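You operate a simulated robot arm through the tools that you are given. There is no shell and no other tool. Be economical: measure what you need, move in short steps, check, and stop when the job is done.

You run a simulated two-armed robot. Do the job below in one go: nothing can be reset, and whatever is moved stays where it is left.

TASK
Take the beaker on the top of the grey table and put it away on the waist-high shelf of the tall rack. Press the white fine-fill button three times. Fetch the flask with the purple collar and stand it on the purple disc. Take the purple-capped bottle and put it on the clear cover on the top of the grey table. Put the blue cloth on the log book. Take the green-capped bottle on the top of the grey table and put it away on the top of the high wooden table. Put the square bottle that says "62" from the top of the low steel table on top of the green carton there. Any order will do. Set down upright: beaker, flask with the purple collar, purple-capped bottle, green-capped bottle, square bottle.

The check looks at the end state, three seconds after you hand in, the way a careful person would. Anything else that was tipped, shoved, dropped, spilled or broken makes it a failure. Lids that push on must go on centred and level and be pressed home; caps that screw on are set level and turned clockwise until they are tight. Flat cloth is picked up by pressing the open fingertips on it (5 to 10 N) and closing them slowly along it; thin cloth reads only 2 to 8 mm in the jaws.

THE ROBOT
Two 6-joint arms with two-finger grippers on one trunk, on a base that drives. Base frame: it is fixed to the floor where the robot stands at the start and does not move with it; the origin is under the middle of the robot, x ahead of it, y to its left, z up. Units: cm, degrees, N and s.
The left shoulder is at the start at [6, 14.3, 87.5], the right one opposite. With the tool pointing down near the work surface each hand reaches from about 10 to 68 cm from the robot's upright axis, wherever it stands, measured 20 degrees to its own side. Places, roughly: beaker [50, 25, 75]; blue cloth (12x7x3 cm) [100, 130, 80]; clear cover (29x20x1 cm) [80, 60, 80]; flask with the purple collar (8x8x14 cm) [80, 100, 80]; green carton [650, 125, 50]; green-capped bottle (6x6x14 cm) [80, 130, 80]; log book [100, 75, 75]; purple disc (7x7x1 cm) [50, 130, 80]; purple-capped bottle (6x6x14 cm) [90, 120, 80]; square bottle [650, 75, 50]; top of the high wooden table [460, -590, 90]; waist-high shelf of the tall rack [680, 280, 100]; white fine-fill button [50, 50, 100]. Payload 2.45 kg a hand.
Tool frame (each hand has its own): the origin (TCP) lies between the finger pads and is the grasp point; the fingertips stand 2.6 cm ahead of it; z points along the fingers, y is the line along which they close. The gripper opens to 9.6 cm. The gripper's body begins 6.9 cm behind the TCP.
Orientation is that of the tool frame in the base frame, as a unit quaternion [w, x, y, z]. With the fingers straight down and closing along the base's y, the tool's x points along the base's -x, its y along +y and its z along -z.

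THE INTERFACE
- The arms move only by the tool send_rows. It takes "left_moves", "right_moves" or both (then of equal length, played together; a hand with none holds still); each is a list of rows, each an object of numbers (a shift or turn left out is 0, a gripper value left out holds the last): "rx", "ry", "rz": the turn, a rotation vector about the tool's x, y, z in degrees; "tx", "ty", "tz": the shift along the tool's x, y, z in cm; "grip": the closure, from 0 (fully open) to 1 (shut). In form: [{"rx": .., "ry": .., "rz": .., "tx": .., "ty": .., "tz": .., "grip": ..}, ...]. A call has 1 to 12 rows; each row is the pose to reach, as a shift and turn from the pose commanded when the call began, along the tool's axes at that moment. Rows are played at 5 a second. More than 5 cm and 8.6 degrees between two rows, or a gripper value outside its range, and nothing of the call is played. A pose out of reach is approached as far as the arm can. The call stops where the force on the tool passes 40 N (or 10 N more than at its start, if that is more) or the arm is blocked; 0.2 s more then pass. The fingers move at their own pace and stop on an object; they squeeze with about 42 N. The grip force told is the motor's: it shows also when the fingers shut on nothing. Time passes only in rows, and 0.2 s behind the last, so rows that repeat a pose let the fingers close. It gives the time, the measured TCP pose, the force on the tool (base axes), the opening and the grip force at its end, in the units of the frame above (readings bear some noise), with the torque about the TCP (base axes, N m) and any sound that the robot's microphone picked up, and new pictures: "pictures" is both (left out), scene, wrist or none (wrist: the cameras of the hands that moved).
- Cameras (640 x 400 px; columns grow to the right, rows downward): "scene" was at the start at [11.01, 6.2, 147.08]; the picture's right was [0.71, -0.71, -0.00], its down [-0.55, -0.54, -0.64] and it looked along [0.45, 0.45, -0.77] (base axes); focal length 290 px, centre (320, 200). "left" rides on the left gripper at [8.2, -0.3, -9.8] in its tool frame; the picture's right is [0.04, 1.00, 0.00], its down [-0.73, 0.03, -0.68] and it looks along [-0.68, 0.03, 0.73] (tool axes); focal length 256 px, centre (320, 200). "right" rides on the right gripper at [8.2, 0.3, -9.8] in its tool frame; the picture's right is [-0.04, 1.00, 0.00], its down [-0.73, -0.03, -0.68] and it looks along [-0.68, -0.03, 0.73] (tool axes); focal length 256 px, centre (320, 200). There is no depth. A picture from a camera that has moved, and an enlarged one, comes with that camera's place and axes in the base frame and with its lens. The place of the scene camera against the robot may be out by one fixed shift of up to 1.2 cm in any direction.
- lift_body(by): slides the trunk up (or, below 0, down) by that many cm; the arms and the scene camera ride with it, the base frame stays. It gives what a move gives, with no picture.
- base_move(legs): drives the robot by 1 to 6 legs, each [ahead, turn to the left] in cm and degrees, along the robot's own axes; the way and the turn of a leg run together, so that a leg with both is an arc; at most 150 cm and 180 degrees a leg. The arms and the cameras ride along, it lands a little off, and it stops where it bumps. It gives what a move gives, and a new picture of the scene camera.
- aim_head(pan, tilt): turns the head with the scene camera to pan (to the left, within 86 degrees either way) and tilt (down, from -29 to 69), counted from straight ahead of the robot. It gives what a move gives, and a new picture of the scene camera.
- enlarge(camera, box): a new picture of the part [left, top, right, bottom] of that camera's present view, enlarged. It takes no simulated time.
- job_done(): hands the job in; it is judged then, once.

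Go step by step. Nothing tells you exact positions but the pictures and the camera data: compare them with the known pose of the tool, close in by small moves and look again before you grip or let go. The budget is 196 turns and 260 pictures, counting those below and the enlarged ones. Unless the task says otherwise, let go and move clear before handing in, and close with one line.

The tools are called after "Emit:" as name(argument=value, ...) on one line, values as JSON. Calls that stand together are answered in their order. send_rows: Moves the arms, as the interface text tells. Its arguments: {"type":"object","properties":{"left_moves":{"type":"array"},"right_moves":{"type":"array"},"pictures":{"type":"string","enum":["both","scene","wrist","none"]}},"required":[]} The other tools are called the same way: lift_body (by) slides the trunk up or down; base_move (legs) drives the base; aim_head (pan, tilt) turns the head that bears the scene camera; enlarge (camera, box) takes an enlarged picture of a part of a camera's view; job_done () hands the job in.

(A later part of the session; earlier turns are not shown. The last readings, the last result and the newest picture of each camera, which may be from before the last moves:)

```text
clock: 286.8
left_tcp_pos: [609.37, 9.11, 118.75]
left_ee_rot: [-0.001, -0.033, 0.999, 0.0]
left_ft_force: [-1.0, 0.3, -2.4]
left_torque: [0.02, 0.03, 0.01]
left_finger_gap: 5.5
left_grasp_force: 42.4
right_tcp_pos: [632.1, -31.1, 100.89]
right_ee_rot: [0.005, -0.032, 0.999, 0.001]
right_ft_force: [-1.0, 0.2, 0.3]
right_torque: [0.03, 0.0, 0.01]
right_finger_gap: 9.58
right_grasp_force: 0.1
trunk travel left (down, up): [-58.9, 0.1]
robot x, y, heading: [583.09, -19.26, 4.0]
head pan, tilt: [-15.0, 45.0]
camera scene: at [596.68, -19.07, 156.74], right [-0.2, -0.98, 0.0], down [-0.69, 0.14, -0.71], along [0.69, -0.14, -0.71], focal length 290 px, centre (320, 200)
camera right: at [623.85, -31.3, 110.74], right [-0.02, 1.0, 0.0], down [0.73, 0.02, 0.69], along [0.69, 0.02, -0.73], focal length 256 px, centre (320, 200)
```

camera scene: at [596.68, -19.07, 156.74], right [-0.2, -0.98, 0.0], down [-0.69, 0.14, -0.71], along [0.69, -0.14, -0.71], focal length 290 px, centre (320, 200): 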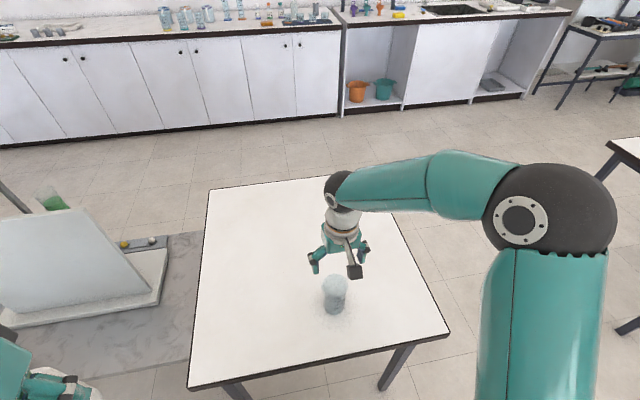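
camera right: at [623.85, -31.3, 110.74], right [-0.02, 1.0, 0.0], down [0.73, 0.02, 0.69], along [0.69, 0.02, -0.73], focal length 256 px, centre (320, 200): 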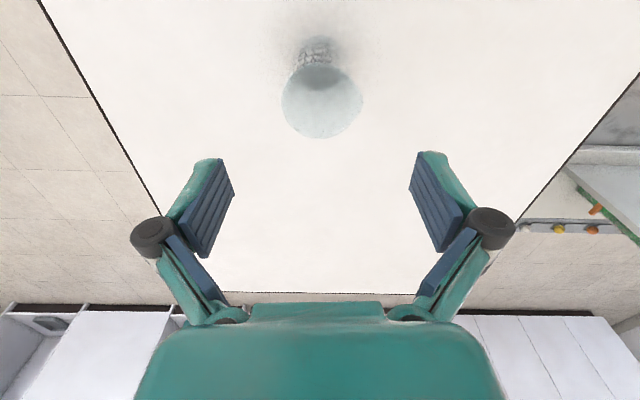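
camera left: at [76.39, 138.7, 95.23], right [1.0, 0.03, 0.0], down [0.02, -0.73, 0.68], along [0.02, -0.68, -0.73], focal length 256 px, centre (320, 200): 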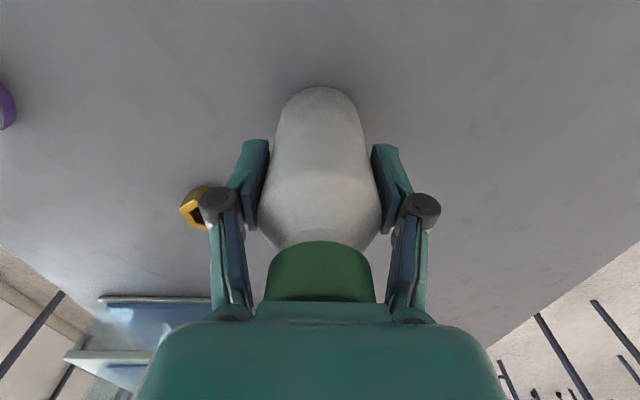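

The beaker stands on the white table at ≈[631.6,−31.1]. Now pulling the hand back and tilting it 60° forward for a slanted side grasp.

Emit:
send_rows(right_moves=[{"tx": 3.5, "ry": -4}, {"tx": 7, "ry": -12}, {"tx": 10.5, "ry": -20}, {"tx": 14, "ry": -28}, {"tx": 14, "ry": -36}, {"tx": 14, "ry": -44}, {"tx": 14, "ry": -52}, {"tx": 14, "ry": -60}, {"tx": 12, "ry": -60, "tz": 4}, {"tx": 10, "ry": -60, "tz": 7.5}, {"tx": 8.3, "ry": -60, "tz": 10.9}], pictures="both")

```text
clock: 289.0
left_tcp_pos: [609.3, 9.08, 118.86]
left_ee_rot: [-0.002, -0.033, 0.999, 0.002]
left_ft_force: [-0.3, -0.6, -3.3]
left_torque: [0.03, 0.02, 0.02]
left_finger_gap: 5.53
left_grasp_force: 42.4
right_tcp_pos: [630.34, -26.52, 90.47]
right_ee_rot: [0.532, -0.027, 0.846, 0.014]
right_ft_force: [-0.4, 0.5, 6.5]
right_torque: [-0.3, -0.04, 0.05]
right_finger_gap: 9.68
right_grasp_force: 0.1
right hand out of reach, approached as far as the arm can: row 4, 5, 6, 7, 8, 9, 10, 11
trunk travel left (down, up): [-58.9, 0.1]
robot x, y, heading: [582.96, -18.99, 3.8]
head pan, tilt: [-15.0, 45.0]
stopped in row 11 (right hand): the force on the tool passed its limit at 91 N (the readings are from after the stop); the commanded pose is now the measured one
camera scene: at [596.59, -19.22, 156.76], right [-0.2, -0.98, 0.0], down [-0.69, 0.14, -0.71], along [0.69, -0.14, -0.71], focal length 290 px, centre (320, 200)
camera right: at [617.94, -26.87, 87.46], right [-0.04, 1.0, 0.03], down [-0.29, -0.04, 0.96], along [0.96, 0.03, 0.29], focal length 256 px, centre (320, 200)
```

scene: 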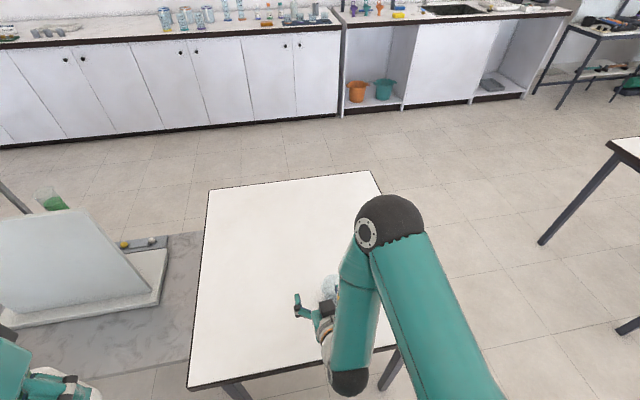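
right: 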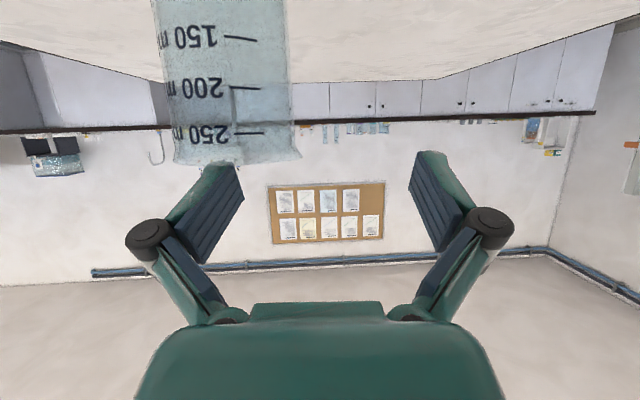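

The arm can't fold that close; a fingertip is touching the beaker's rim from above. I'll lift the hand straight up first.

Emit:
send_rows(right_moves=[{"tx": -0.9, "tz": -0.45}, {"tx": -2.7, "tz": -1.3}, {"tx": -5.4, "tz": -2.6}], pictures="both")

```text
clock: 289.8
left_tcp_pos: [609.41, 9.16, 118.78]
left_ee_rot: [-0.001, -0.033, 0.999, 0.001]
left_ft_force: [0.3, -0.8, -3.2]
left_torque: [0.01, -0.05, 0.03]
left_finger_gap: 5.53
left_grasp_force: 42.3
right_tcp_pos: [631.94, -25.59, 95.85]
right_ee_rot: [0.53, -0.027, 0.847, 0.013]
right_ft_force: [-0.9, -0.2, 0.6]
right_torque: [0.05, -0.01, -0.03]
right_finger_gap: 9.59
right_grasp_force: 0.1
right hand out of reach, approached as far as the arm can: row 1, 2, 3
trunk travel left (down, up): [-58.9, 0.1]
robot x, y, heading: [583.06, -18.59, 3.9]
head pan, tilt: [-15.0, 45.0]
camera scene: at [596.67, -19.1, 156.74], right [-0.2, -0.98, 0.0], down [-0.69, 0.14, -0.71], along [0.69, -0.14, -0.71], focal length 290 px, centre (320, 200)
camera right: at [619.54, -25.94, 92.93], right [-0.04, 1.0, 0.03], down [-0.29, -0.04, 0.96], along [0.96, 0.03, 0.29], focal length 256 px, centre (320, 200)
```

scene: 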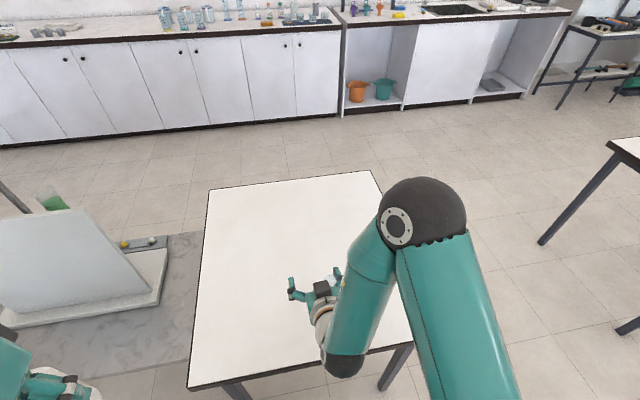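
right: 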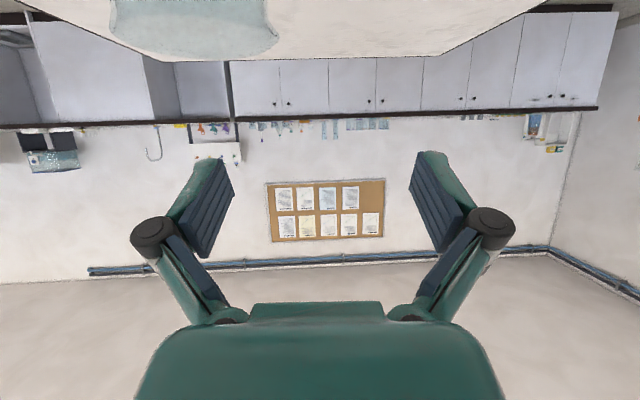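

Beaker still upright. Backing the base off 14 cm for room.

Emit:
base_move(legs=[[-15, 0]])

Emit:
enlarge(camera="right", box=[0, 0, 640, 400])

```text
clock: 291.2
left_tcp_pos: [594.19, 8.2, 118.83]
left_ee_rot: [-0.001, -0.032, 0.999, 0.001]
left_ft_force: [-0.9, -0.9, -2.4]
left_torque: [0.01, -0.03, -0.02]
left_finger_gap: 5.51
left_grasp_force: 41.3
right_tcp_pos: [616.73, -26.61, 95.94]
right_ee_rot: [0.531, -0.026, 0.847, 0.013]
right_ft_force: [-0.7, -0.1, -0.1]
right_torque: [0.01, 0.02, -0.01]
right_finger_gap: 9.57
right_grasp_force: 0.0
trunk travel left (down, up): [-58.9, 0.1]
robot x, y, heading: [567.74, -19.7, 3.5]
head pan, tilt: [-15.0, 45.0]
camera scene: at [581.39, -20.07, 156.76], right [-0.2, -0.98, 0.0], down [-0.69, 0.14, -0.71], along [0.69, -0.14, -0.71], focal length 290 px, centre (320, 200)
```

scene: 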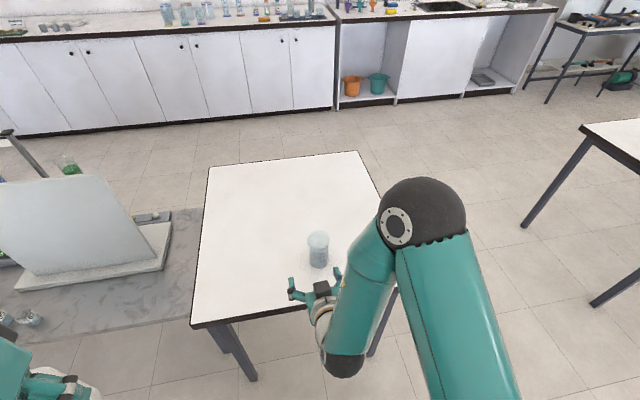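

```text
1.00 times, centred on (320, 200) of right (not enlarged: the box is as wide or as high as the picture)
camera zoom: at [604.33, -26.94, 92.95], right [-0.04, 1.0, 0.03], down [-0.29, -0.04, 0.96], along [0.96, 0.03, 0.29], focal length 256 px, centre (320, 200)
```

zoom: 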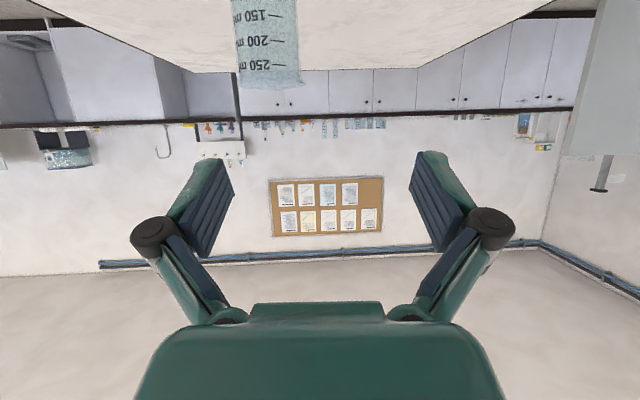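

The beaker stands at ≈[631.3,−30.8]. Moving the tilted hand to a pre-grasp pose in front of it.

Emit:
send_rows(right_moves=[{"tx": 0.5, "ty": -2.5, "tz": 1.5}, {"tx": 1.2, "ty": -5, "tz": 4}, {"tx": 3.2, "ty": -5, "tz": 8.4}], pictures="both")

```text
clock: 292.0
left_tcp_pos: [594.74, 8.11, 118.74]
left_ee_rot: [-0.002, -0.033, 0.999, 0.001]
left_ft_force: [0.3, 0.5, -2.8]
left_torque: [-0.01, 0.09, 0.05]
left_finger_gap: 5.53
left_grasp_force: 41.6
right_tcp_pos: [623.28, -28.91, 90.22]
right_ee_rot: [0.528, -0.022, 0.849, 0.007]
right_ft_force: [0.6, 0.1, -1.1]
right_torque: [0.0, -0.05, 0.0]
right_finger_gap: 9.61
right_grasp_force: 0.2
right hand out of reach, approached as far as the arm can: row 2, 3
trunk travel left (down, up): [-58.9, 0.1]
robot x, y, heading: [568.04, -20.17, 3.6]
head pan, tilt: [-15.0, 45.0]
camera scene: at [581.91, -20.08, 156.71], right [-0.2, -0.98, 0.0], down [-0.69, 0.14, -0.71], along [0.69, -0.14, -0.71], focal length 290 px, centre (320, 200)
camera right: at [610.89, -29.22, 87.24], right [-0.03, 1.0, 0.02], down [-0.28, -0.03, 0.96], along [0.96, 0.02, 0.28], focal length 256 px, centre (320, 200)
```

scene: 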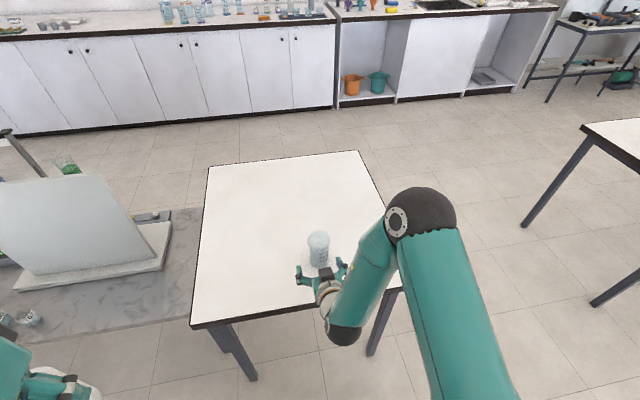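
right: 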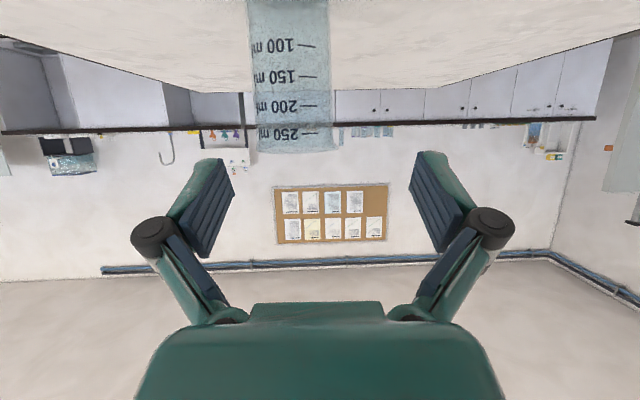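

The hand needs ~2.3 cm more to the right; I'll turn the base right 2.4°.

Emit:
base_move(legs=[[0, -2.4]])

Emit:
enlarge(camera="right", box=[0, 0, 640, 400])

```text
clock: 292.8
left_tcp_pos: [595.74, 6.98, 118.88]
left_ee_rot: [-0.001, -0.009, 1.0, 0.001]
left_ft_force: [-0.8, 1.3, -2.3]
left_torque: [0.03, 0.03, -0.02]
left_finger_gap: 5.5
left_grasp_force: 41.8
right_tcp_pos: [622.72, -31.35, 90.28]
right_ee_rot: [0.528, -0.004, 0.849, -0.006]
right_ft_force: [0.0, 0.4, -1.1]
right_torque: [-0.01, -0.03, 0.02]
right_finger_gap: 9.6
right_grasp_force: 0.1
trunk travel left (down, up): [-58.9, 0.1]
robot x, y, heading: [567.82, -19.49, 1.0]
head pan, tilt: [-15.0, 45.0]
camera scene: at [581.54, -20.53, 156.74], right [-0.24, -0.97, 0.0], down [-0.69, 0.17, -0.71], along [0.69, -0.17, -0.71], focal length 290 px, centre (320, 200)
```

scene: 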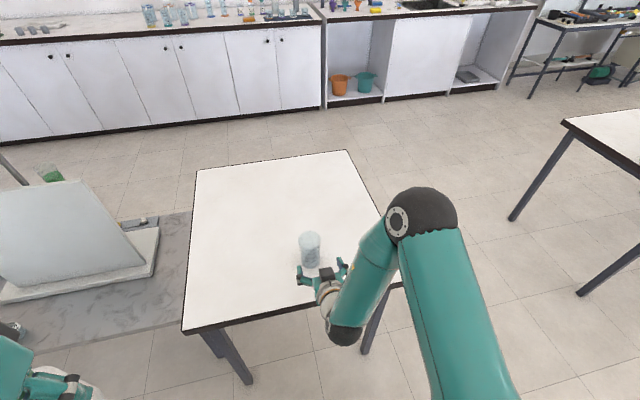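

```text
1.00 times, centred on (320, 200) of right (not enlarged: the box is as wide or as high as the picture)
camera zoom: at [610.24, -31.02, 87.37], right [0.02, 1.0, 0.02], down [-0.28, -0.02, 0.96], along [0.96, -0.02, 0.28], focal length 256 px, centre (320, 200)
```

zoom: 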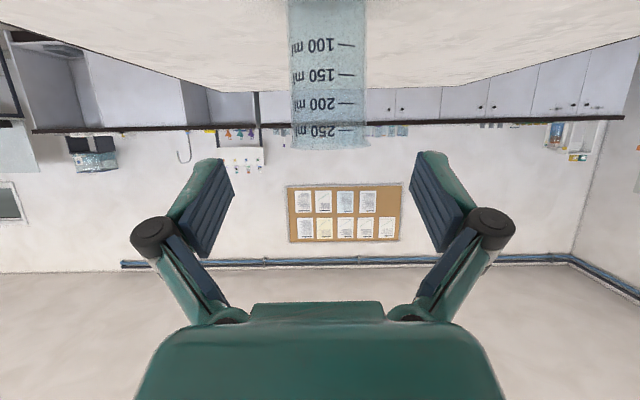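

Centred. Moving in along the fingers.

Emit:
send_rows(right_moves=[{"tx": 0.2, "ty": 0.5, "tz": 3.5}, {"tx": 0.4, "ty": 0.5, "tz": 7}, {"tx": 0.5, "ty": 0.5, "tz": 9.8}], pictures="both")

```text
clock: 293.6
left_tcp_pos: [595.64, 6.96, 118.9]
left_ee_rot: [-0.002, -0.01, 1.0, 0.0]
left_ft_force: [0.3, -0.3, -3.1]
left_torque: [0.03, 0.01, 0.0]
left_finger_gap: 5.51
left_grasp_force: 42.3
right_tcp_pos: [631.32, -30.13, 85.75]
right_ee_rot: [0.525, -0.002, 0.851, -0.009]
right_ft_force: [-0.4, -0.6, 0.1]
right_torque: [-0.03, 0.01, 0.03]
right_finger_gap: 9.59
right_grasp_force: 0.0
right hand out of reach, approached as far as the arm can: row 2, 3
trunk travel left (down, up): [-58.9, 0.1]
robot x, y, heading: [567.66, -19.5, 1.3]
head pan, tilt: [-15.0, 45.0]
camera scene: at [581.67, -20.48, 156.73], right [-0.24, -0.97, 0.0], down [-0.69, 0.17, -0.71], along [0.69, -0.17, -0.71], focal length 290 px, centre (320, 200)
camera right: at [618.84, -29.72, 82.89], right [0.02, 1.0, 0.02], down [-0.28, -0.01, 0.96], along [0.96, -0.03, 0.28], focal length 256 px, centre (320, 200)
```

scene: 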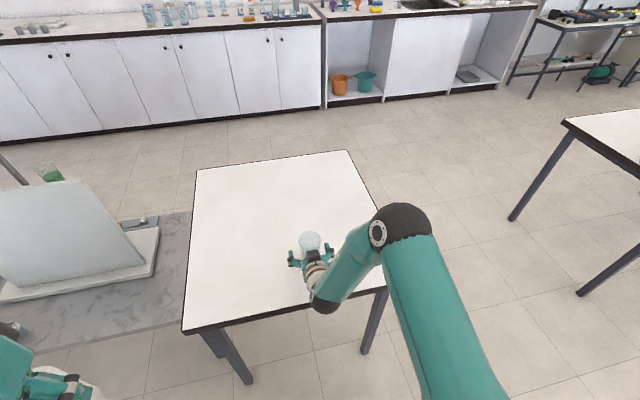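
right: 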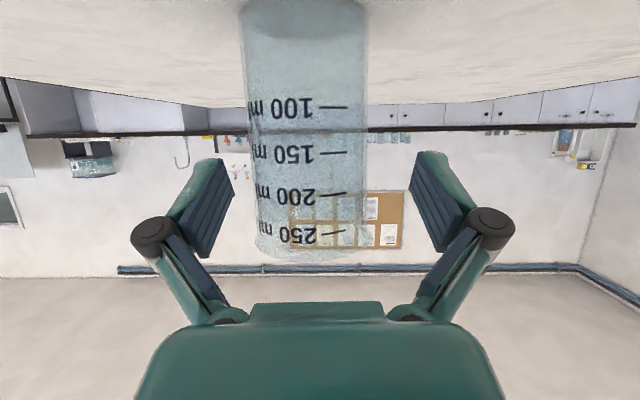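

Beaker is between the fingers. A small centring shift, then close slowly.

Emit:
send_rows(right_moves=[{"ty": -0.7}, {"ty": -0.7, "grip": 0.12}, {"ty": -0.7, "grip": 0.2}, {"ty": -0.7, "grip": 0.26}, {"ty": -0.7, "grip": 0.32}, {"ty": -0.7, "grip": 0.38}, {"ty": -0.7, "grip": 0.38}], pictures="wrist")

```text
clock: 295.2
left_tcp_pos: [595.65, 6.98, 118.93]
left_ee_rot: [-0.001, -0.011, 1.0, 0.001]
left_ft_force: [-0.2, 0.1, -2.8]
left_torque: [0.0, 0.03, 0.01]
left_finger_gap: 5.52
left_grasp_force: 42.2
right_tcp_pos: [631.32, -30.3, 86.16]
right_ee_rot: [0.527, -0.001, 0.85, -0.009]
right_ft_force: [-0.4, 0.4, 0.9]
right_torque: [0.03, 0.02, 0.01]
right_finger_gap: 6.32
right_grasp_force: 41.6
right hand out of reach, approached as far as the arm can: row 1, 2, 3, 4, 5, 6, 7
trunk travel left (down, up): [-58.9, 0.1]
robot x, y, heading: [568.01, -19.37, 1.1]
head pan, tilt: [-15.0, 45.0]
camera right: at [618.96, -29.89, 83.19], right [0.03, 1.0, 0.02], down [-0.28, -0.01, 0.96], along [0.96, -0.03, 0.28], focal length 256 px, centre (320, 200)
```

right: 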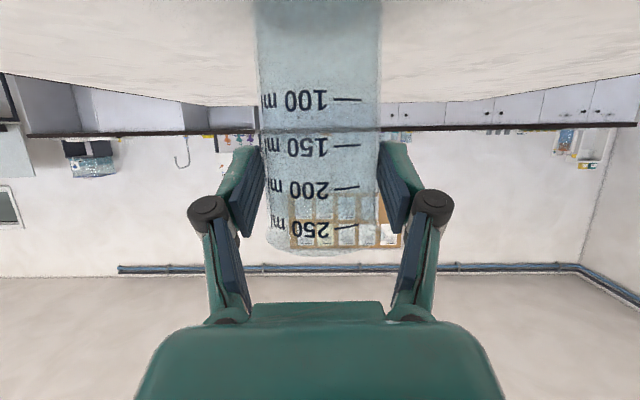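

Gripped at 6.3 cm. Lifting straight up.

Emit:
send_rows(right_moves=[{"tx": -0.9, "tz": -0.45}, {"tx": -4, "tz": -2}, {"tx": -8, "tz": -4}, {"tx": -12, "tz": -6}, {"tx": -16, "tz": -8}, {"tx": -20, "tz": -10}], pictures="both")

```text
clock: 296.6
left_tcp_pos: [595.58, 6.95, 118.95]
left_ee_rot: [-0.001, -0.01, 1.0, 0.001]
left_ft_force: [-0.9, -0.2, -1.3]
left_torque: [0.0, 0.02, 0.0]
left_finger_gap: 5.53
left_grasp_force: 42.0
right_tcp_pos: [631.03, -29.99, 108.6]
right_ee_rot: [0.528, -0.004, 0.849, -0.005]
right_ft_force: [0.3, 0.2, -0.3]
right_torque: [0.01, 0.04, -0.02]
right_finger_gap: 6.35
right_grasp_force: 41.9
trunk travel left (down, up): [-58.9, 0.1]
robot x, y, heading: [567.96, -19.41, 1.2]
head pan, tilt: [-15.0, 45.0]
camera scene: at [581.48, -20.48, 156.74], right [-0.24, -0.97, 0.0], down [-0.69, 0.17, -0.71], along [0.69, -0.17, -0.71], focal length 290 px, centre (320, 200)
camera right: at [618.72, -29.62, 105.59], right [0.02, 1.0, 0.02], down [-0.28, -0.02, 0.96], along [0.96, -0.02, 0.28], focal length 256 px, centre (320, 200)
```

scene: 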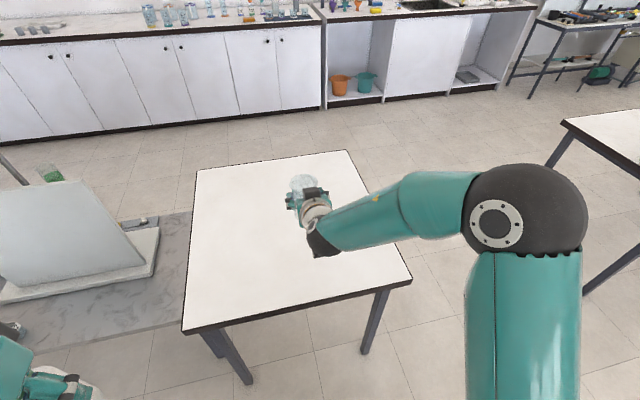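
right: 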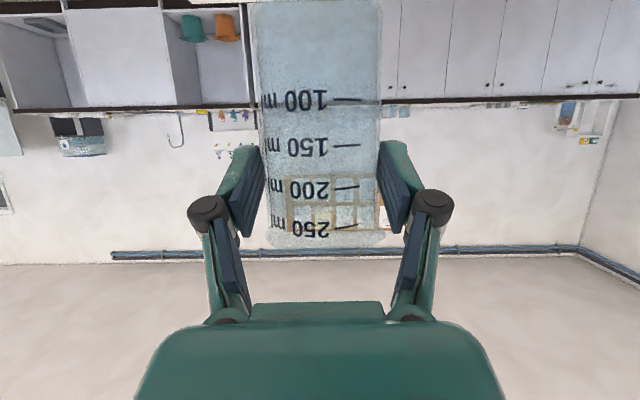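

Beaker secure and slanted grip works. Now driving up the lane to the tall rack.

Emit:
base_move(legs=[[-8, 0], [0, 45], [0, 44], [105, 0], [105, 0]])

Emit:
aim_head(pan=-45, tilt=20)

```text
clock: 301.0
left_tcp_pos: [552.63, 18.2, 118.82]
left_ee_rot: [-0.002, -0.488, 0.873, -0.001]
left_ft_force: [-0.7, 0.6, -2.7]
left_torque: [-0.04, -0.05, 0.0]
left_finger_gap: 5.5
left_grasp_force: 41.5
right_tcp_pos: [603.03, 27.95, 108.48]
right_ee_rot: [0.467, -0.411, 0.743, 0.248]
right_ft_force: [-0.5, 0.0, -0.6]
right_torque: [0.0, 0.0, -0.04]
right_finger_gap: 6.29
right_grasp_force: 41.9
trunk travel left (down, up): [-58.9, 0.1]
robot x, y, heading: [563.51, -21.47, 59.4]
head pan, tilt: [-15.0, 45.0]
stopped in leg 3: the robot was blocked; the commanded pose is now the measured one
camera scene: at [571.26, -9.52, 156.73], right [0.7, -0.71, 0.0], down [-0.5, -0.5, -0.71], along [0.51, 0.49, -0.71], focal length 290 px, centre (320, 200)
```

scene: 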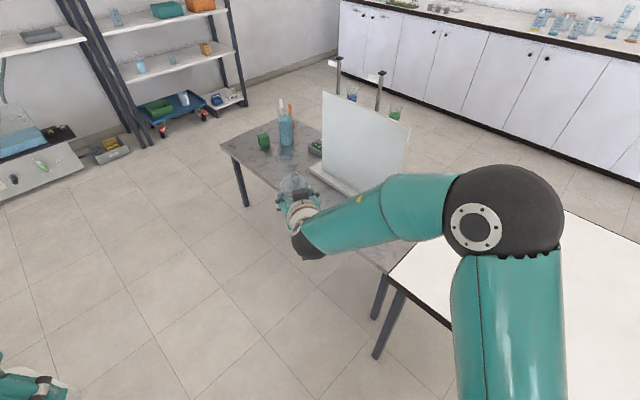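

```text
clock: 301.9
left_tcp_pos: [552.93, 17.85, 118.97]
left_ee_rot: [-0.003, -0.489, 0.872, 0.0]
left_ft_force: [0.7, -0.8, -2.7]
left_torque: [-0.05, 0.0, -0.01]
left_finger_gap: 5.51
left_grasp_force: 41.9
right_tcp_pos: [603.27, 27.91, 108.6]
right_ee_rot: [0.467, -0.41, 0.743, 0.248]
right_ft_force: [0.2, 0.7, 0.4]
right_torque: [-0.04, 0.0, 0.0]
right_finger_gap: 6.33
right_grasp_force: 41.7
trunk travel left (down, up): [-58.9, 0.1]
robot x, y, heading: [563.14, -21.48, 59.3]
head pan, tilt: [-45.0, 20.0]
camera scene: at [574.68, -13.11, 160.6], right [0.25, -0.97, 0.0], down [-0.33, -0.09, -0.94], along [0.91, 0.23, -0.34], focal length 290 px, centre (320, 200)
```

scene: 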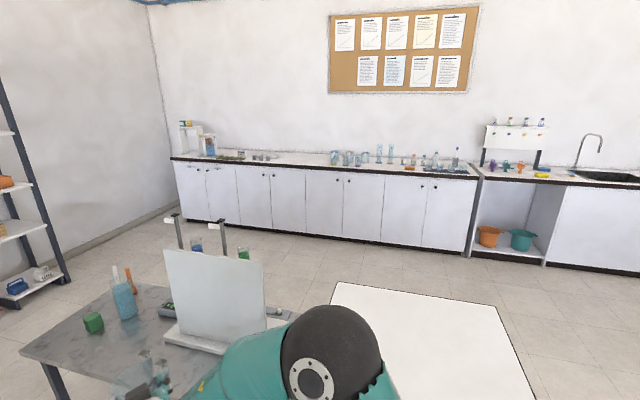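

Another short stop without contact; continuing.

Emit:
base_move(legs=[[0, 30], [105, 0], [105, 0]])

Emit:
aim_head(pan=-45, tilt=20)

```text
clock: 314.1
left_tcp_pos: [538.29, 216.85, 118.92]
left_ee_rot: [-0.002, -0.696, 0.718, 0.0]
left_ft_force: [0.5, -0.1, -3.1]
left_torque: [-0.01, 0.03, 0.01]
left_finger_gap: 5.52
left_grasp_force: 42.0
right_tcp_pos: [577.03, 250.58, 108.58]
right_ee_rot: [0.387, -0.587, 0.614, 0.359]
right_ft_force: [0.0, 0.0, -1.3]
right_torque: [-0.01, -0.04, 0.0]
right_finger_gap: 6.31
right_grasp_force: 42.1
trunk travel left (down, up): [-58.9, 0.1]
robot x, y, heading: [566.75, 187.19, 89.1]
head pan, tilt: [-45.0, 20.0]
camera scene: at [572.86, 201.09, 160.6], right [0.7, -0.72, 0.0], down [-0.25, -0.24, -0.94], along [0.67, 0.65, -0.34], focal length 290 px, centre (320, 200)
```

scene: 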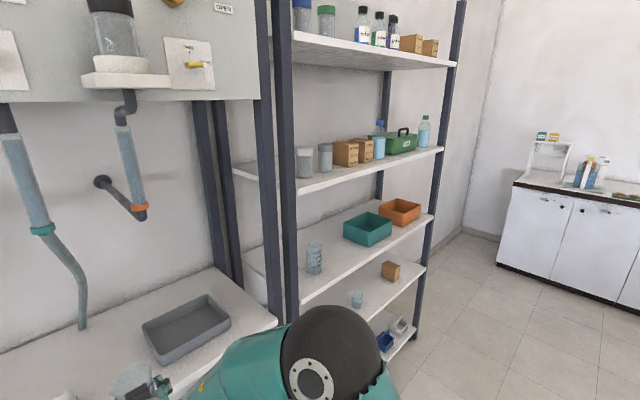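

```text
clock: 314.7
left_tcp_pos: [538.37, 216.92, 118.99]
left_ee_rot: [-0.002, -0.696, 0.718, -0.001]
left_ft_force: [-0.2, 0.3, -2.6]
left_torque: [-0.05, -0.03, 0.02]
left_finger_gap: 5.5
left_grasp_force: 41.4
right_tcp_pos: [577.0, 250.59, 108.68]
right_ee_rot: [0.388, -0.587, 0.613, 0.36]
right_ft_force: [0.5, 0.5, -0.1]
right_torque: [0.03, 0.0, 0.0]
right_finger_gap: 6.29
right_grasp_force: 42.3
trunk travel left (down, up): [-58.9, 0.1]
robot x, y, heading: [566.79, 187.51, 89.3]
head pan, tilt: [-45.0, 20.0]
camera scene: at [572.86, 201.04, 160.6], right [0.7, -0.72, 0.0], down [-0.25, -0.24, -0.94], along [0.67, 0.65, -0.34], focal length 290 px, centre (320, 200)
```

scene: 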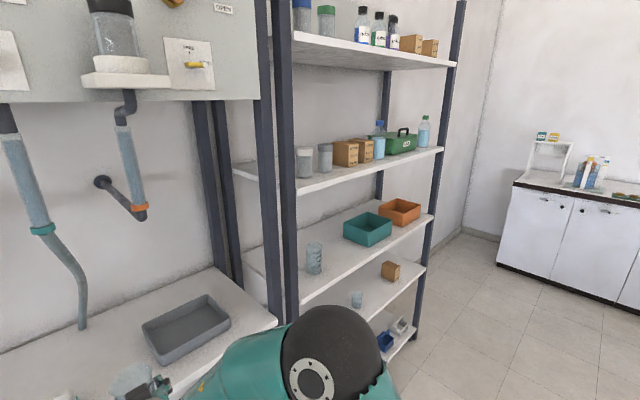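

The waist-high shelf (z≈98, front edge y≈258, x 622–721) holds a glass, a teal box and an orange box; there's a gap near x≈651. I'll shift the robot sideways to face it.

Emit:
base_move(legs=[[-9, 0], [0, -45], [0, -44]])

Emit:
base_move(legs=[[73, 0], [0, 45]])

```text
clock: 319.2
left_tcp_pos: [576.78, 218.04, 119.06]
left_ee_rot: [-0.003, -0.258, 0.966, 0.001]
left_ft_force: [0.7, -0.8, -2.8]
left_torque: [0.04, 0.08, -0.01]
left_finger_gap: 5.5
left_grasp_force: 41.6
right_tcp_pos: [625.61, 202.69, 108.62]
right_ee_rot: [0.512, -0.213, 0.823, 0.126]
right_ft_force: [1.1, -1.3, -0.1]
right_torque: [0.01, 0.02, 0.06]
right_finger_gap: 6.3
right_grasp_force: 42.8
trunk travel left (down, up): [-58.9, 0.1]
robot x, y, heading: [564.56, 181.73, 30.4]
head pan, tilt: [-45.0, 20.0]
stopped in leg 3: the robot was blocked; the commanded pose is now the measured one
camera scene: at [578.71, 182.89, 160.57], right [-0.26, -0.97, 0.0], down [-0.33, 0.09, -0.94], along [0.91, -0.24, -0.34], focal length 290 px, centre (320, 200)
```

scene: 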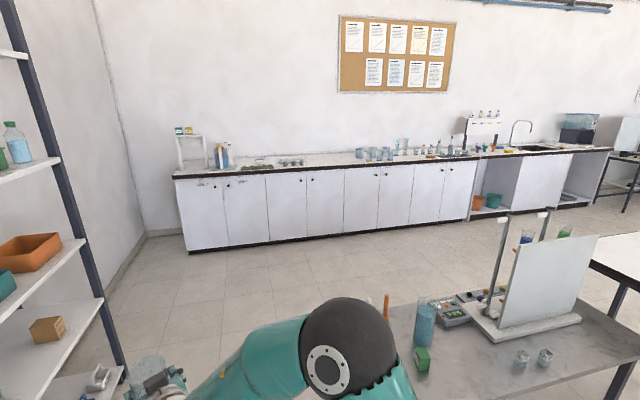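

```text
clock: 325.5
left_tcp_pos: [611.34, 253.47, 119.08]
left_ee_rot: [-0.002, -0.603, 0.797, -0.001]
left_ft_force: [-0.3, 0.3, -3.5]
left_torque: [0.0, 0.03, 0.0]
left_finger_gap: 5.5
left_grasp_force: 41.9
right_tcp_pos: [657.08, 276.56, 108.7]
right_ee_rot: [0.428, -0.508, 0.681, 0.309]
right_ft_force: [0.1, -0.9, 0.1]
right_torque: [-0.02, 0.0, 0.02]
right_finger_gap: 6.31
right_grasp_force: 41.6
trunk travel left (down, up): [-58.9, 0.1]
robot x, y, heading: [631.18, 217.95, 74.1]
head pan, tilt: [-45.0, 20.0]
camera scene: at [640.36, 229.43, 160.6], right [0.49, -0.87, 0.0], down [-0.3, -0.17, -0.94], along [0.82, 0.46, -0.34], focal length 290 px, centre (320, 200)
```

scene: 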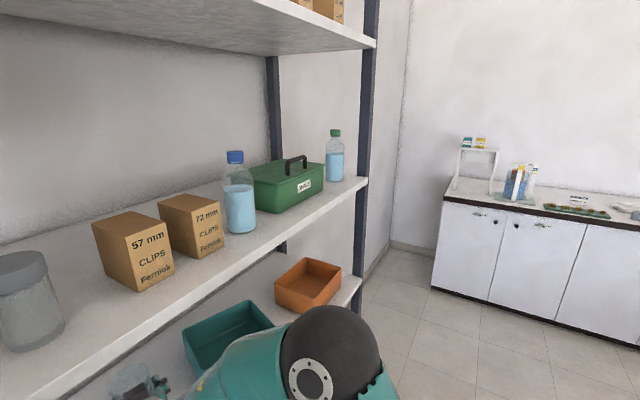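

The turn stopped short, so the robot drove closer than planned and the beaker is already inside the shelf bay. I'll look carefully before any further motion.

Emit:
aim_head(pan=0, tilt=35)

Emit:
enlarge(camera="right", box=[0, 0, 640, 400])

```text
clock: 326.6
left_tcp_pos: [611.4, 253.43, 119.13]
left_ee_rot: [-0.001, -0.603, 0.798, -0.001]
left_ft_force: [-1.0, -0.1, -3.3]
left_torque: [-0.05, 0.0, 0.0]
left_finger_gap: 5.5
left_grasp_force: 42.0
right_tcp_pos: [657.04, 276.58, 108.77]
right_ee_rot: [0.428, -0.507, 0.681, 0.308]
right_ft_force: [-0.4, 0.9, -1.1]
right_torque: [0.0, -0.01, -0.03]
right_finger_gap: 6.29
right_grasp_force: 42.0
trunk travel left (down, up): [-58.9, 0.1]
robot x, y, heading: [631.08, 218.04, 74.1]
head pan, tilt: [0.0, 35.0]
camera scene: at [634.61, 233.35, 158.22], right [0.96, -0.27, 0.0], down [-0.16, -0.55, -0.82], along [0.22, 0.79, -0.57], focal length 290 px, centre (320, 200)
```

scene: 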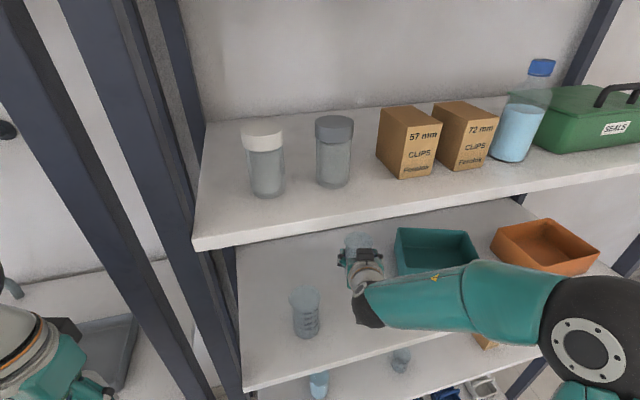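

```text
1.00 times, centred on (320, 200) of right (not enlarged: the box is as wide or as high as the picture)
camera zoom: at [653.17, 264.78, 105.76], right [-0.95, 0.31, 0.02], down [-0.07, -0.28, 0.96], along [0.3, 0.91, 0.28], focal length 256 px, centre (320, 200)
```

zoom: 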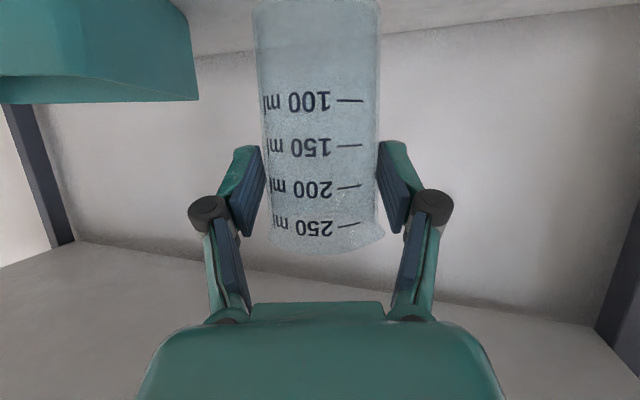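

Everything is undisturbed: the hand slid in between the glass and the teal box. I'll shift 2.5 cm away from the teal box and lower gently.

Emit:
send_rows(right_moves=[{"ty": 1.2}, {"ty": 2.5}, {"ty": 2.5, "tx": 0.45, "tz": 0.22}, {"ty": 2.5, "tx": 0.9, "tz": 0.45}], pictures="wrist")

```text
clock: 327.6
left_tcp_pos: [611.22, 253.47, 119.0]
left_ee_rot: [-0.002, -0.603, 0.798, -0.001]
left_ft_force: [-0.4, 1.2, -3.6]
left_torque: [-0.01, 0.0, 0.03]
left_finger_gap: 5.52
left_grasp_force: 42.0
right_tcp_pos: [654.65, 277.15, 107.74]
right_ee_rot: [0.428, -0.509, 0.68, 0.31]
right_ft_force: [-0.3, 0.6, -0.7]
right_torque: [0.0, -0.01, 0.03]
right_finger_gap: 6.33
right_grasp_force: 42.7
trunk travel left (down, up): [-58.9, 0.1]
robot x, y, heading: [631.24, 217.78, 74.4]
head pan, tilt: [0.0, 35.0]
camera right: at [650.76, 265.48, 104.74], right [-0.95, 0.31, 0.02], down [-0.07, -0.28, 0.96], along [0.3, 0.91, 0.28], focal length 256 px, centre (320, 200)
```

right: 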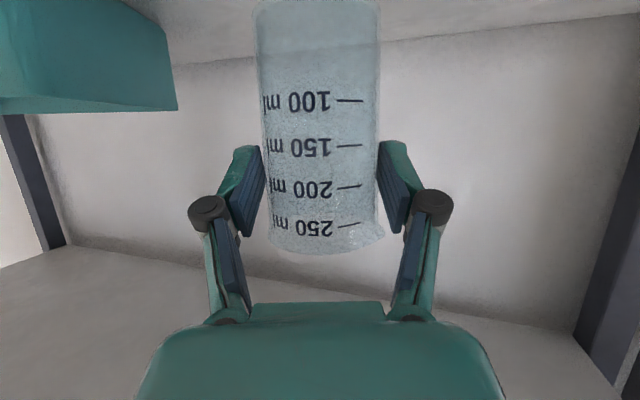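

Lowering further in small steps.

Emit:
send_rows(right_moves=[{"tx": 0.45, "tz": 0.22}, {"tx": 0.9, "tz": 0.45}, {"tx": 1.25, "tz": 0.62}], pictures="none")

```text
clock: 328.4
left_tcp_pos: [611.22, 253.33, 119.19]
left_ee_rot: [-0.002, -0.604, 0.797, 0.0]
left_ft_force: [-0.5, 0.1, -2.0]
left_torque: [0.0, 0.0, 0.0]
left_finger_gap: 5.5
left_grasp_force: 41.5
right_tcp_pos: [654.74, 277.28, 106.24]
right_ee_rot: [0.428, -0.508, 0.681, 0.309]
right_ft_force: [-0.2, -0.3, -0.6]
right_torque: [0.0, -0.01, -0.03]
right_finger_gap: 6.25
right_grasp_force: 41.9
trunk travel left (down, up): [-58.9, 0.1]
robot x, y, heading: [630.94, 218.23, 74.4]
head pan, tilt: [0.0, 35.0]
```

Emit:
send_rows(right_moves=[{"tx": 0.4, "tz": 0.2}, {"tx": 0.7, "tz": 0.35}, {"tx": 1.0, "tz": 0.5}], pictures="wrist")

Emit:
enlarge(camera="scene", box=[260, 190, 500, 350])

```text
clock: 329.2
left_tcp_pos: [611.31, 253.49, 119.09]
left_ee_rot: [-0.001, -0.603, 0.798, 0.0]
left_ft_force: [-0.2, -0.9, -2.0]
left_torque: [-0.01, 0.0, -0.01]
left_finger_gap: 5.51
left_grasp_force: 42.1
right_tcp_pos: [654.78, 277.27, 105.13]
right_ee_rot: [0.428, -0.507, 0.682, 0.308]
right_ft_force: [0.1, 0.1, -1.2]
right_torque: [-0.02, 0.03, 0.01]
right_finger_gap: 6.27
right_grasp_force: 42.3
trunk travel left (down, up): [-58.9, 0.1]
robot x, y, heading: [631.21, 218.6, 74.3]
head pan, tilt: [0.0, 35.0]
camera right: at [650.84, 265.49, 102.15], right [-0.95, 0.31, 0.02], down [-0.07, -0.28, 0.96], along [0.3, 0.91, 0.28], focal length 256 px, centre (320, 200)
```

right: 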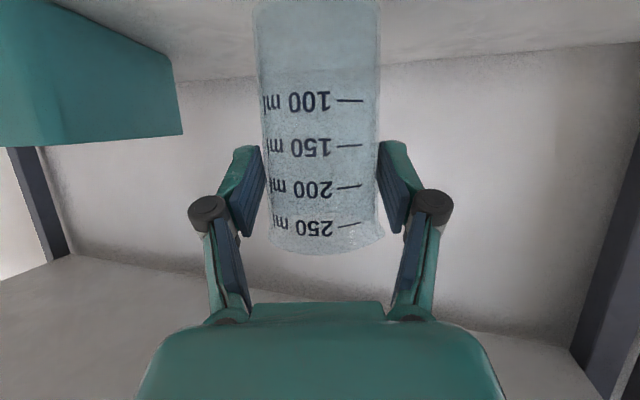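

```text
2.50 times, centred on (380, 270) of scene
camera zoom: at [634.63, 233.36, 158.21], right [0.96, -0.27, 0.0], down [-0.16, -0.55, -0.82], along [0.22, 0.79, -0.57], focal length 725 px, centre (170, 25)
```

zoom: 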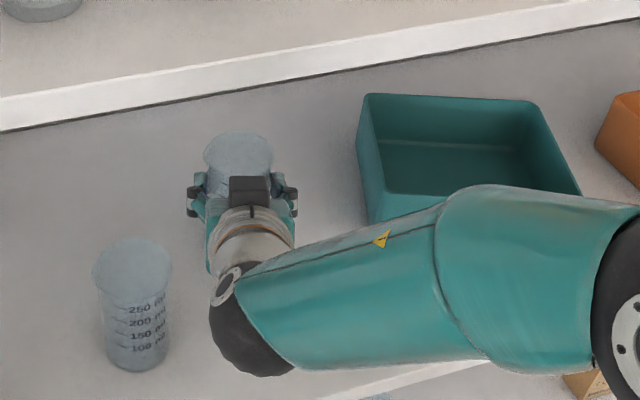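

No contact yet; continue lowering.

Emit:
send_rows(right_moves=[{"tx": 0.5, "tz": 0.25}, {"tx": 0.9, "tz": 0.45}, {"tx": 1.35, "tz": 0.67}, {"tx": 1.8, "tz": 0.9}], pictures="none")

Emit:
send_rows(right_moves=[{"tx": 0.4, "tz": 0.2}, {"tx": 0.8, "tz": 0.4}], pictures="wrist")

```text
clock: 330.2
left_tcp_pos: [611.32, 253.36, 119.05]
left_ee_rot: [-0.002, -0.603, 0.798, 0.0]
left_ft_force: [0.7, 0.3, -2.8]
left_torque: [-0.06, 0.04, 0.0]
left_finger_gap: 5.51
left_grasp_force: 41.5
right_tcp_pos: [654.77, 277.34, 103.14]
right_ee_rot: [0.427, -0.509, 0.68, 0.309]
right_ft_force: [-0.2, 0.0, -1.6]
right_torque: [-0.01, -0.01, 0.01]
right_finger_gap: 6.28
right_grasp_force: 42.5
trunk travel left (down, up): [-58.9, 0.1]
robot x, y, heading: [630.95, 218.01, 74.2]
head pan, tilt: [0.0, 35.0]
```

```text
clock: 330.8
left_tcp_pos: [611.21, 253.16, 119.32]
left_ee_rot: [-0.002, -0.603, 0.798, 0.0]
left_ft_force: [0.0, 0.2, -2.7]
left_torque: [-0.03, 0.0, 0.0]
left_finger_gap: 5.47
left_grasp_force: 41.7
right_tcp_pos: [654.71, 277.23, 103.04]
right_ee_rot: [0.434, -0.505, 0.677, 0.313]
right_ft_force: [1.0, -0.9, 27.2]
right_torque: [-0.09, 0.19, 0.08]
right_finger_gap: 6.29
right_grasp_force: 41.7
trunk travel left (down, up): [-58.9, 0.1]
robot x, y, heading: [631.13, 218.43, 74.4]
head pan, tilt: [0.0, 35.0]
camera right: at [650.82, 265.54, 99.85], right [-0.95, 0.31, 0.02], down [-0.07, -0.29, 0.95], along [0.3, 0.9, 0.3], focal length 256 px, centre (320, 200)
```

right: 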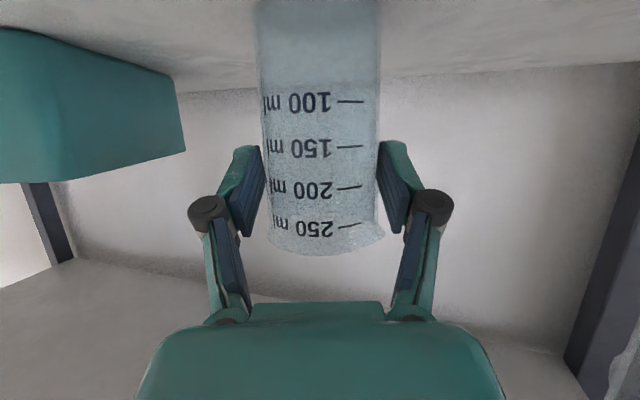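

Contact. Easing slightly, opening, then withdrawing along the finger direction.

Emit:
send_rows(right_moves=[{"tx": -0.5, "tz": -0.2}, {"tx": -0.5, "tz": -0.2, "grip": 0.25}, {"tx": -0.5, "tz": -0.2, "grip": 0.12}, {"tx": -0.5, "tz": -0.2, "grip": 0.08}, {"tx": -0.5, "tz": -0.2, "grip": 0.08}], pictures="wrist")

```text
clock: 332.0
left_tcp_pos: [611.2, 253.37, 119.12]
left_ee_rot: [-0.001, -0.603, 0.798, -0.001]
left_ft_force: [1.0, 0.0, -2.5]
left_torque: [-0.03, 0.0, -0.01]
left_finger_gap: 5.5
left_grasp_force: 42.0
right_tcp_pos: [654.8, 277.32, 102.79]
right_ee_rot: [0.428, -0.508, 0.681, 0.309]
right_ft_force: [0.0, 0.4, 0.4]
right_torque: [0.0, -0.01, 0.0]
right_finger_gap: 8.84
right_grasp_force: 0.0
trunk travel left (down, up): [-58.9, 0.1]
robot x, y, heading: [630.94, 218.34, 74.3]
head pan, tilt: [0.0, 35.0]
camera right: at [650.89, 265.6, 99.87], right [-0.95, 0.31, 0.02], down [-0.07, -0.28, 0.96], along [0.3, 0.91, 0.28], focal length 256 px, centre (320, 200)
```

right: 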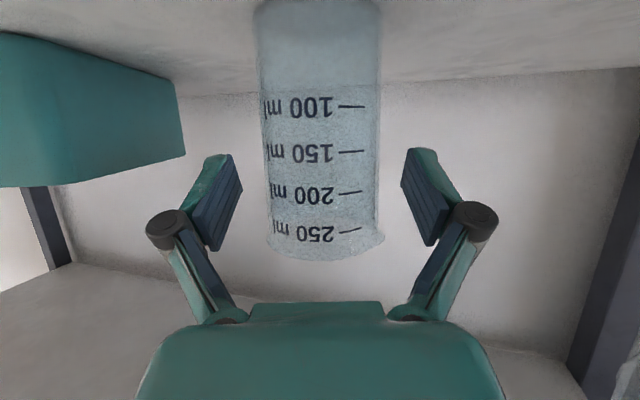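

Beaker released and standing. Withdrawing the hand, then backing the base.

Emit:
send_rows(right_moves=[{"tz": -3}, {"tz": -6}, {"tz": -9, "tx": 0.5}, {"tz": -12, "tx": 1}], pictures="none")

Emit:
base_move(legs=[[-35, 0]])

```text
clock: 333.0
left_tcp_pos: [611.28, 253.34, 119.26]
left_ee_rot: [-0.001, -0.604, 0.797, -0.001]
left_ft_force: [0.4, -0.4, -2.1]
left_torque: [-0.02, -0.01, -0.02]
left_finger_gap: 5.51
left_grasp_force: 41.8
right_tcp_pos: [651.42, 266.59, 107.23]
right_ee_rot: [0.428, -0.508, 0.681, 0.309]
right_ft_force: [0.0, -0.9, -1.5]
right_torque: [-0.02, 0.0, 0.01]
right_finger_gap: 8.86
right_grasp_force: 0.0
trunk travel left (down, up): [-58.9, 0.1]
robot x, y, heading: [631.21, 217.99, 74.2]
head pan, tilt: [0.0, 35.0]
```

```text
clock: 335.3
left_tcp_pos: [601.85, 219.96, 119.18]
left_ee_rot: [-0.003, -0.601, 0.799, -0.001]
left_ft_force: [-0.3, -1.4, -2.6]
left_torque: [0.01, 0.01, 0.01]
left_finger_gap: 5.48
left_grasp_force: 41.7
right_tcp_pos: [642.23, 233.09, 107.25]
right_ee_rot: [0.43, -0.506, 0.681, 0.308]
right_ft_force: [0.4, -0.8, 0.7]
right_torque: [0.0, 0.01, 0.01]
right_finger_gap: 8.81
right_grasp_force: 0.0
trunk travel left (down, up): [-58.9, 0.1]
robot x, y, heading: [621.3, 184.65, 73.9]
head pan, tilt: [0.0, 35.0]
camera scene: at [625.21, 199.73, 158.23], right [0.96, -0.28, 0.0], down [-0.16, -0.55, -0.82], along [0.23, 0.79, -0.57], focal length 290 px, centre (320, 200)
```

scene: 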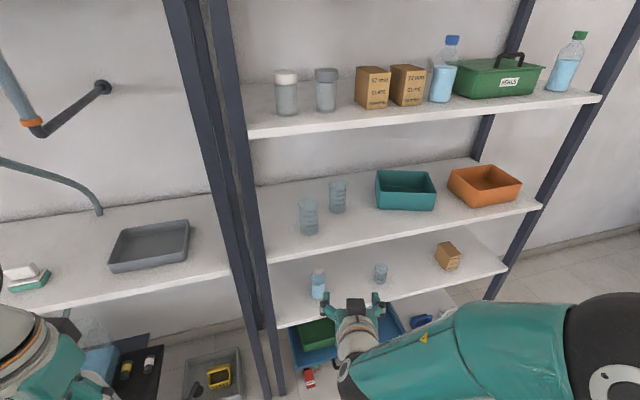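

The beaker stands upright on the waist-high shelf. Now backing toward the low steel table for the square bottle.

Emit:
base_move(legs=[[0, -8], [-76, 0]])

Emit:
base_move(legs=[[0, -40]])

```text
clock: 340.1
left_tcp_pos: [576.02, 154.33, 119.12]
left_ee_rot: [-0.002, -0.533, 0.846, -0.001]
left_ft_force: [0.6, 0.4, -2.5]
left_torque: [-0.04, -0.02, 0.0]
left_finger_gap: 5.48
left_grasp_force: 42.0
right_tcp_pos: [618.02, 160.6, 107.27]
right_ee_rot: [0.453, -0.448, 0.721, 0.273]
right_ft_force: [-0.2, 0.2, 0.4]
right_torque: [-0.03, -0.01, -0.05]
right_finger_gap: 8.83
right_grasp_force: 0.1
trunk travel left (down, up): [-58.9, 0.1]
robot x, y, heading: [590.05, 116.47, 64.5]
head pan, tilt: [0.0, 35.0]
camera scene: at [595.76, 130.4, 158.23], right [0.9, -0.43, 0.0], down [-0.25, -0.52, -0.82], along [0.35, 0.74, -0.57], focal length 290 px, centre (320, 200)
```

scene: 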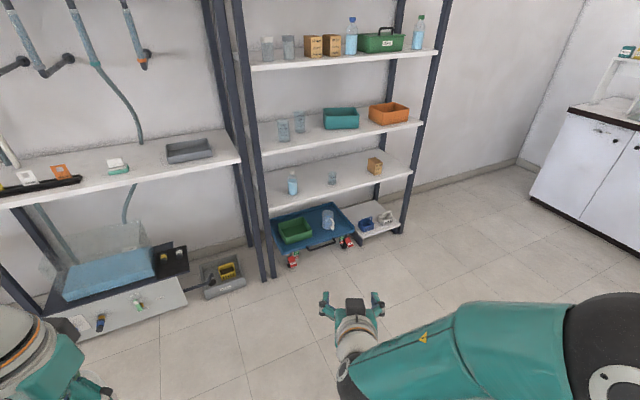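

```text
clock: 342.6
left_tcp_pos: [604.16, 154.31, 119.27]
left_ee_rot: [-0.003, -0.212, 0.977, 0.0]
left_ft_force: [-0.7, -0.1, -2.2]
left_torque: [0.0, 0.03, 0.0]
left_finger_gap: 5.49
left_grasp_force: 42.3
right_tcp_pos: [640.3, 132.27, 107.22]
right_ee_rot: [0.517, -0.176, 0.831, 0.102]
right_ft_force: [0.1, 0.1, -0.1]
right_torque: [-0.05, 0.0, -0.01]
right_finger_gap: 8.83
right_grasp_force: 0.0
trunk travel left (down, up): [-58.9, 0.1]
robot x, y, heading: [589.05, 118.58, 24.5]
head pan, tilt: [0.0, 35.0]
camera scene: at [602.31, 125.35, 158.21], right [0.41, -0.91, 0.0], down [-0.52, -0.24, -0.82], along [0.75, 0.34, -0.57], focal length 290 px, centre (320, 200)
```

scene: 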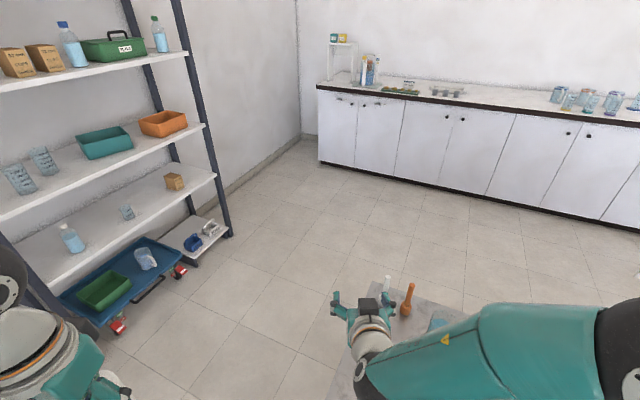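

Emit:
base_move(legs=[[0, -24]])

Emit:
aim_head(pan=-25, tilt=52)

```text
clock: 344.4
left_tcp_pos: [617.36, 145.28, 119.33]
left_ee_rot: [-0.002, -0.006, 1.0, 0.001]
left_ft_force: [-0.3, -0.2, -2.6]
left_torque: [0.0, 0.02, 0.01]
left_finger_gap: 5.48
left_grasp_force: 41.9
right_tcp_pos: [641.52, 110.37, 107.25]
right_ee_rot: [0.527, -0.001, 0.85, -0.008]
right_ft_force: [-0.2, -0.6, 0.0]
right_torque: [0.0, 0.01, 0.01]
right_finger_gap: 8.86
right_grasp_force: 0.1
trunk travel left (down, up): [-58.9, 0.1]
robot x, y, heading: [589.23, 119.32, 0.8]
head pan, tilt: [0.0, 35.0]
camera scene: at [603.62, 120.67, 158.22], right [0.01, -1.0, 0.0], down [-0.57, -0.01, -0.82], along [0.82, 0.01, -0.57], focal length 290 px, centre (320, 200)
```

scene: 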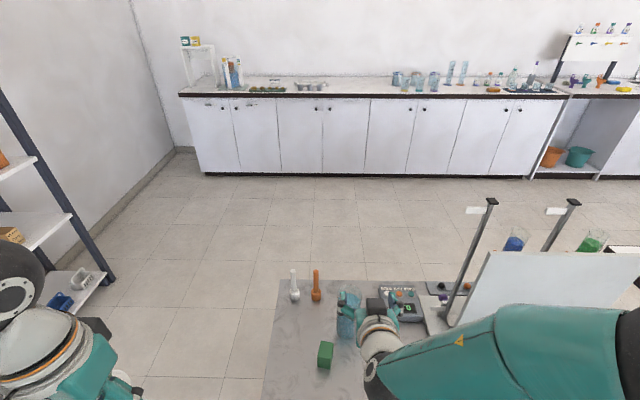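

```text
clock: 345.3
left_tcp_pos: [617.35, 145.32, 119.37]
left_ee_rot: [-0.002, -0.006, 1.0, 0.001]
left_ft_force: [-1.0, 0.1, -2.8]
left_torque: [-0.02, 0.03, 0.0]
left_finger_gap: 5.51
left_grasp_force: 42.2
right_tcp_pos: [641.52, 110.5, 107.31]
right_ee_rot: [0.528, -0.001, 0.849, -0.008]
right_ft_force: [0.5, -0.2, -0.2]
right_torque: [-0.02, 0.02, 0.02]
right_finger_gap: 8.83
right_grasp_force: 0.0
trunk travel left (down, up): [-58.9, 0.1]
robot x, y, heading: [589.25, 119.37, 0.7]
head pan, tilt: [-25.0, 52.0]
camera scene: at [601.67, 117.53, 155.79], right [-0.41, -0.91, 0.0], down [-0.72, 0.32, -0.62], along [0.56, -0.25, -0.79], focal length 290 px, centre (320, 200)
```

scene: 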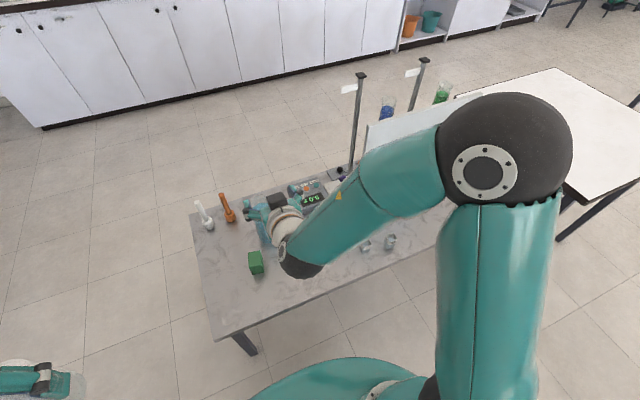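

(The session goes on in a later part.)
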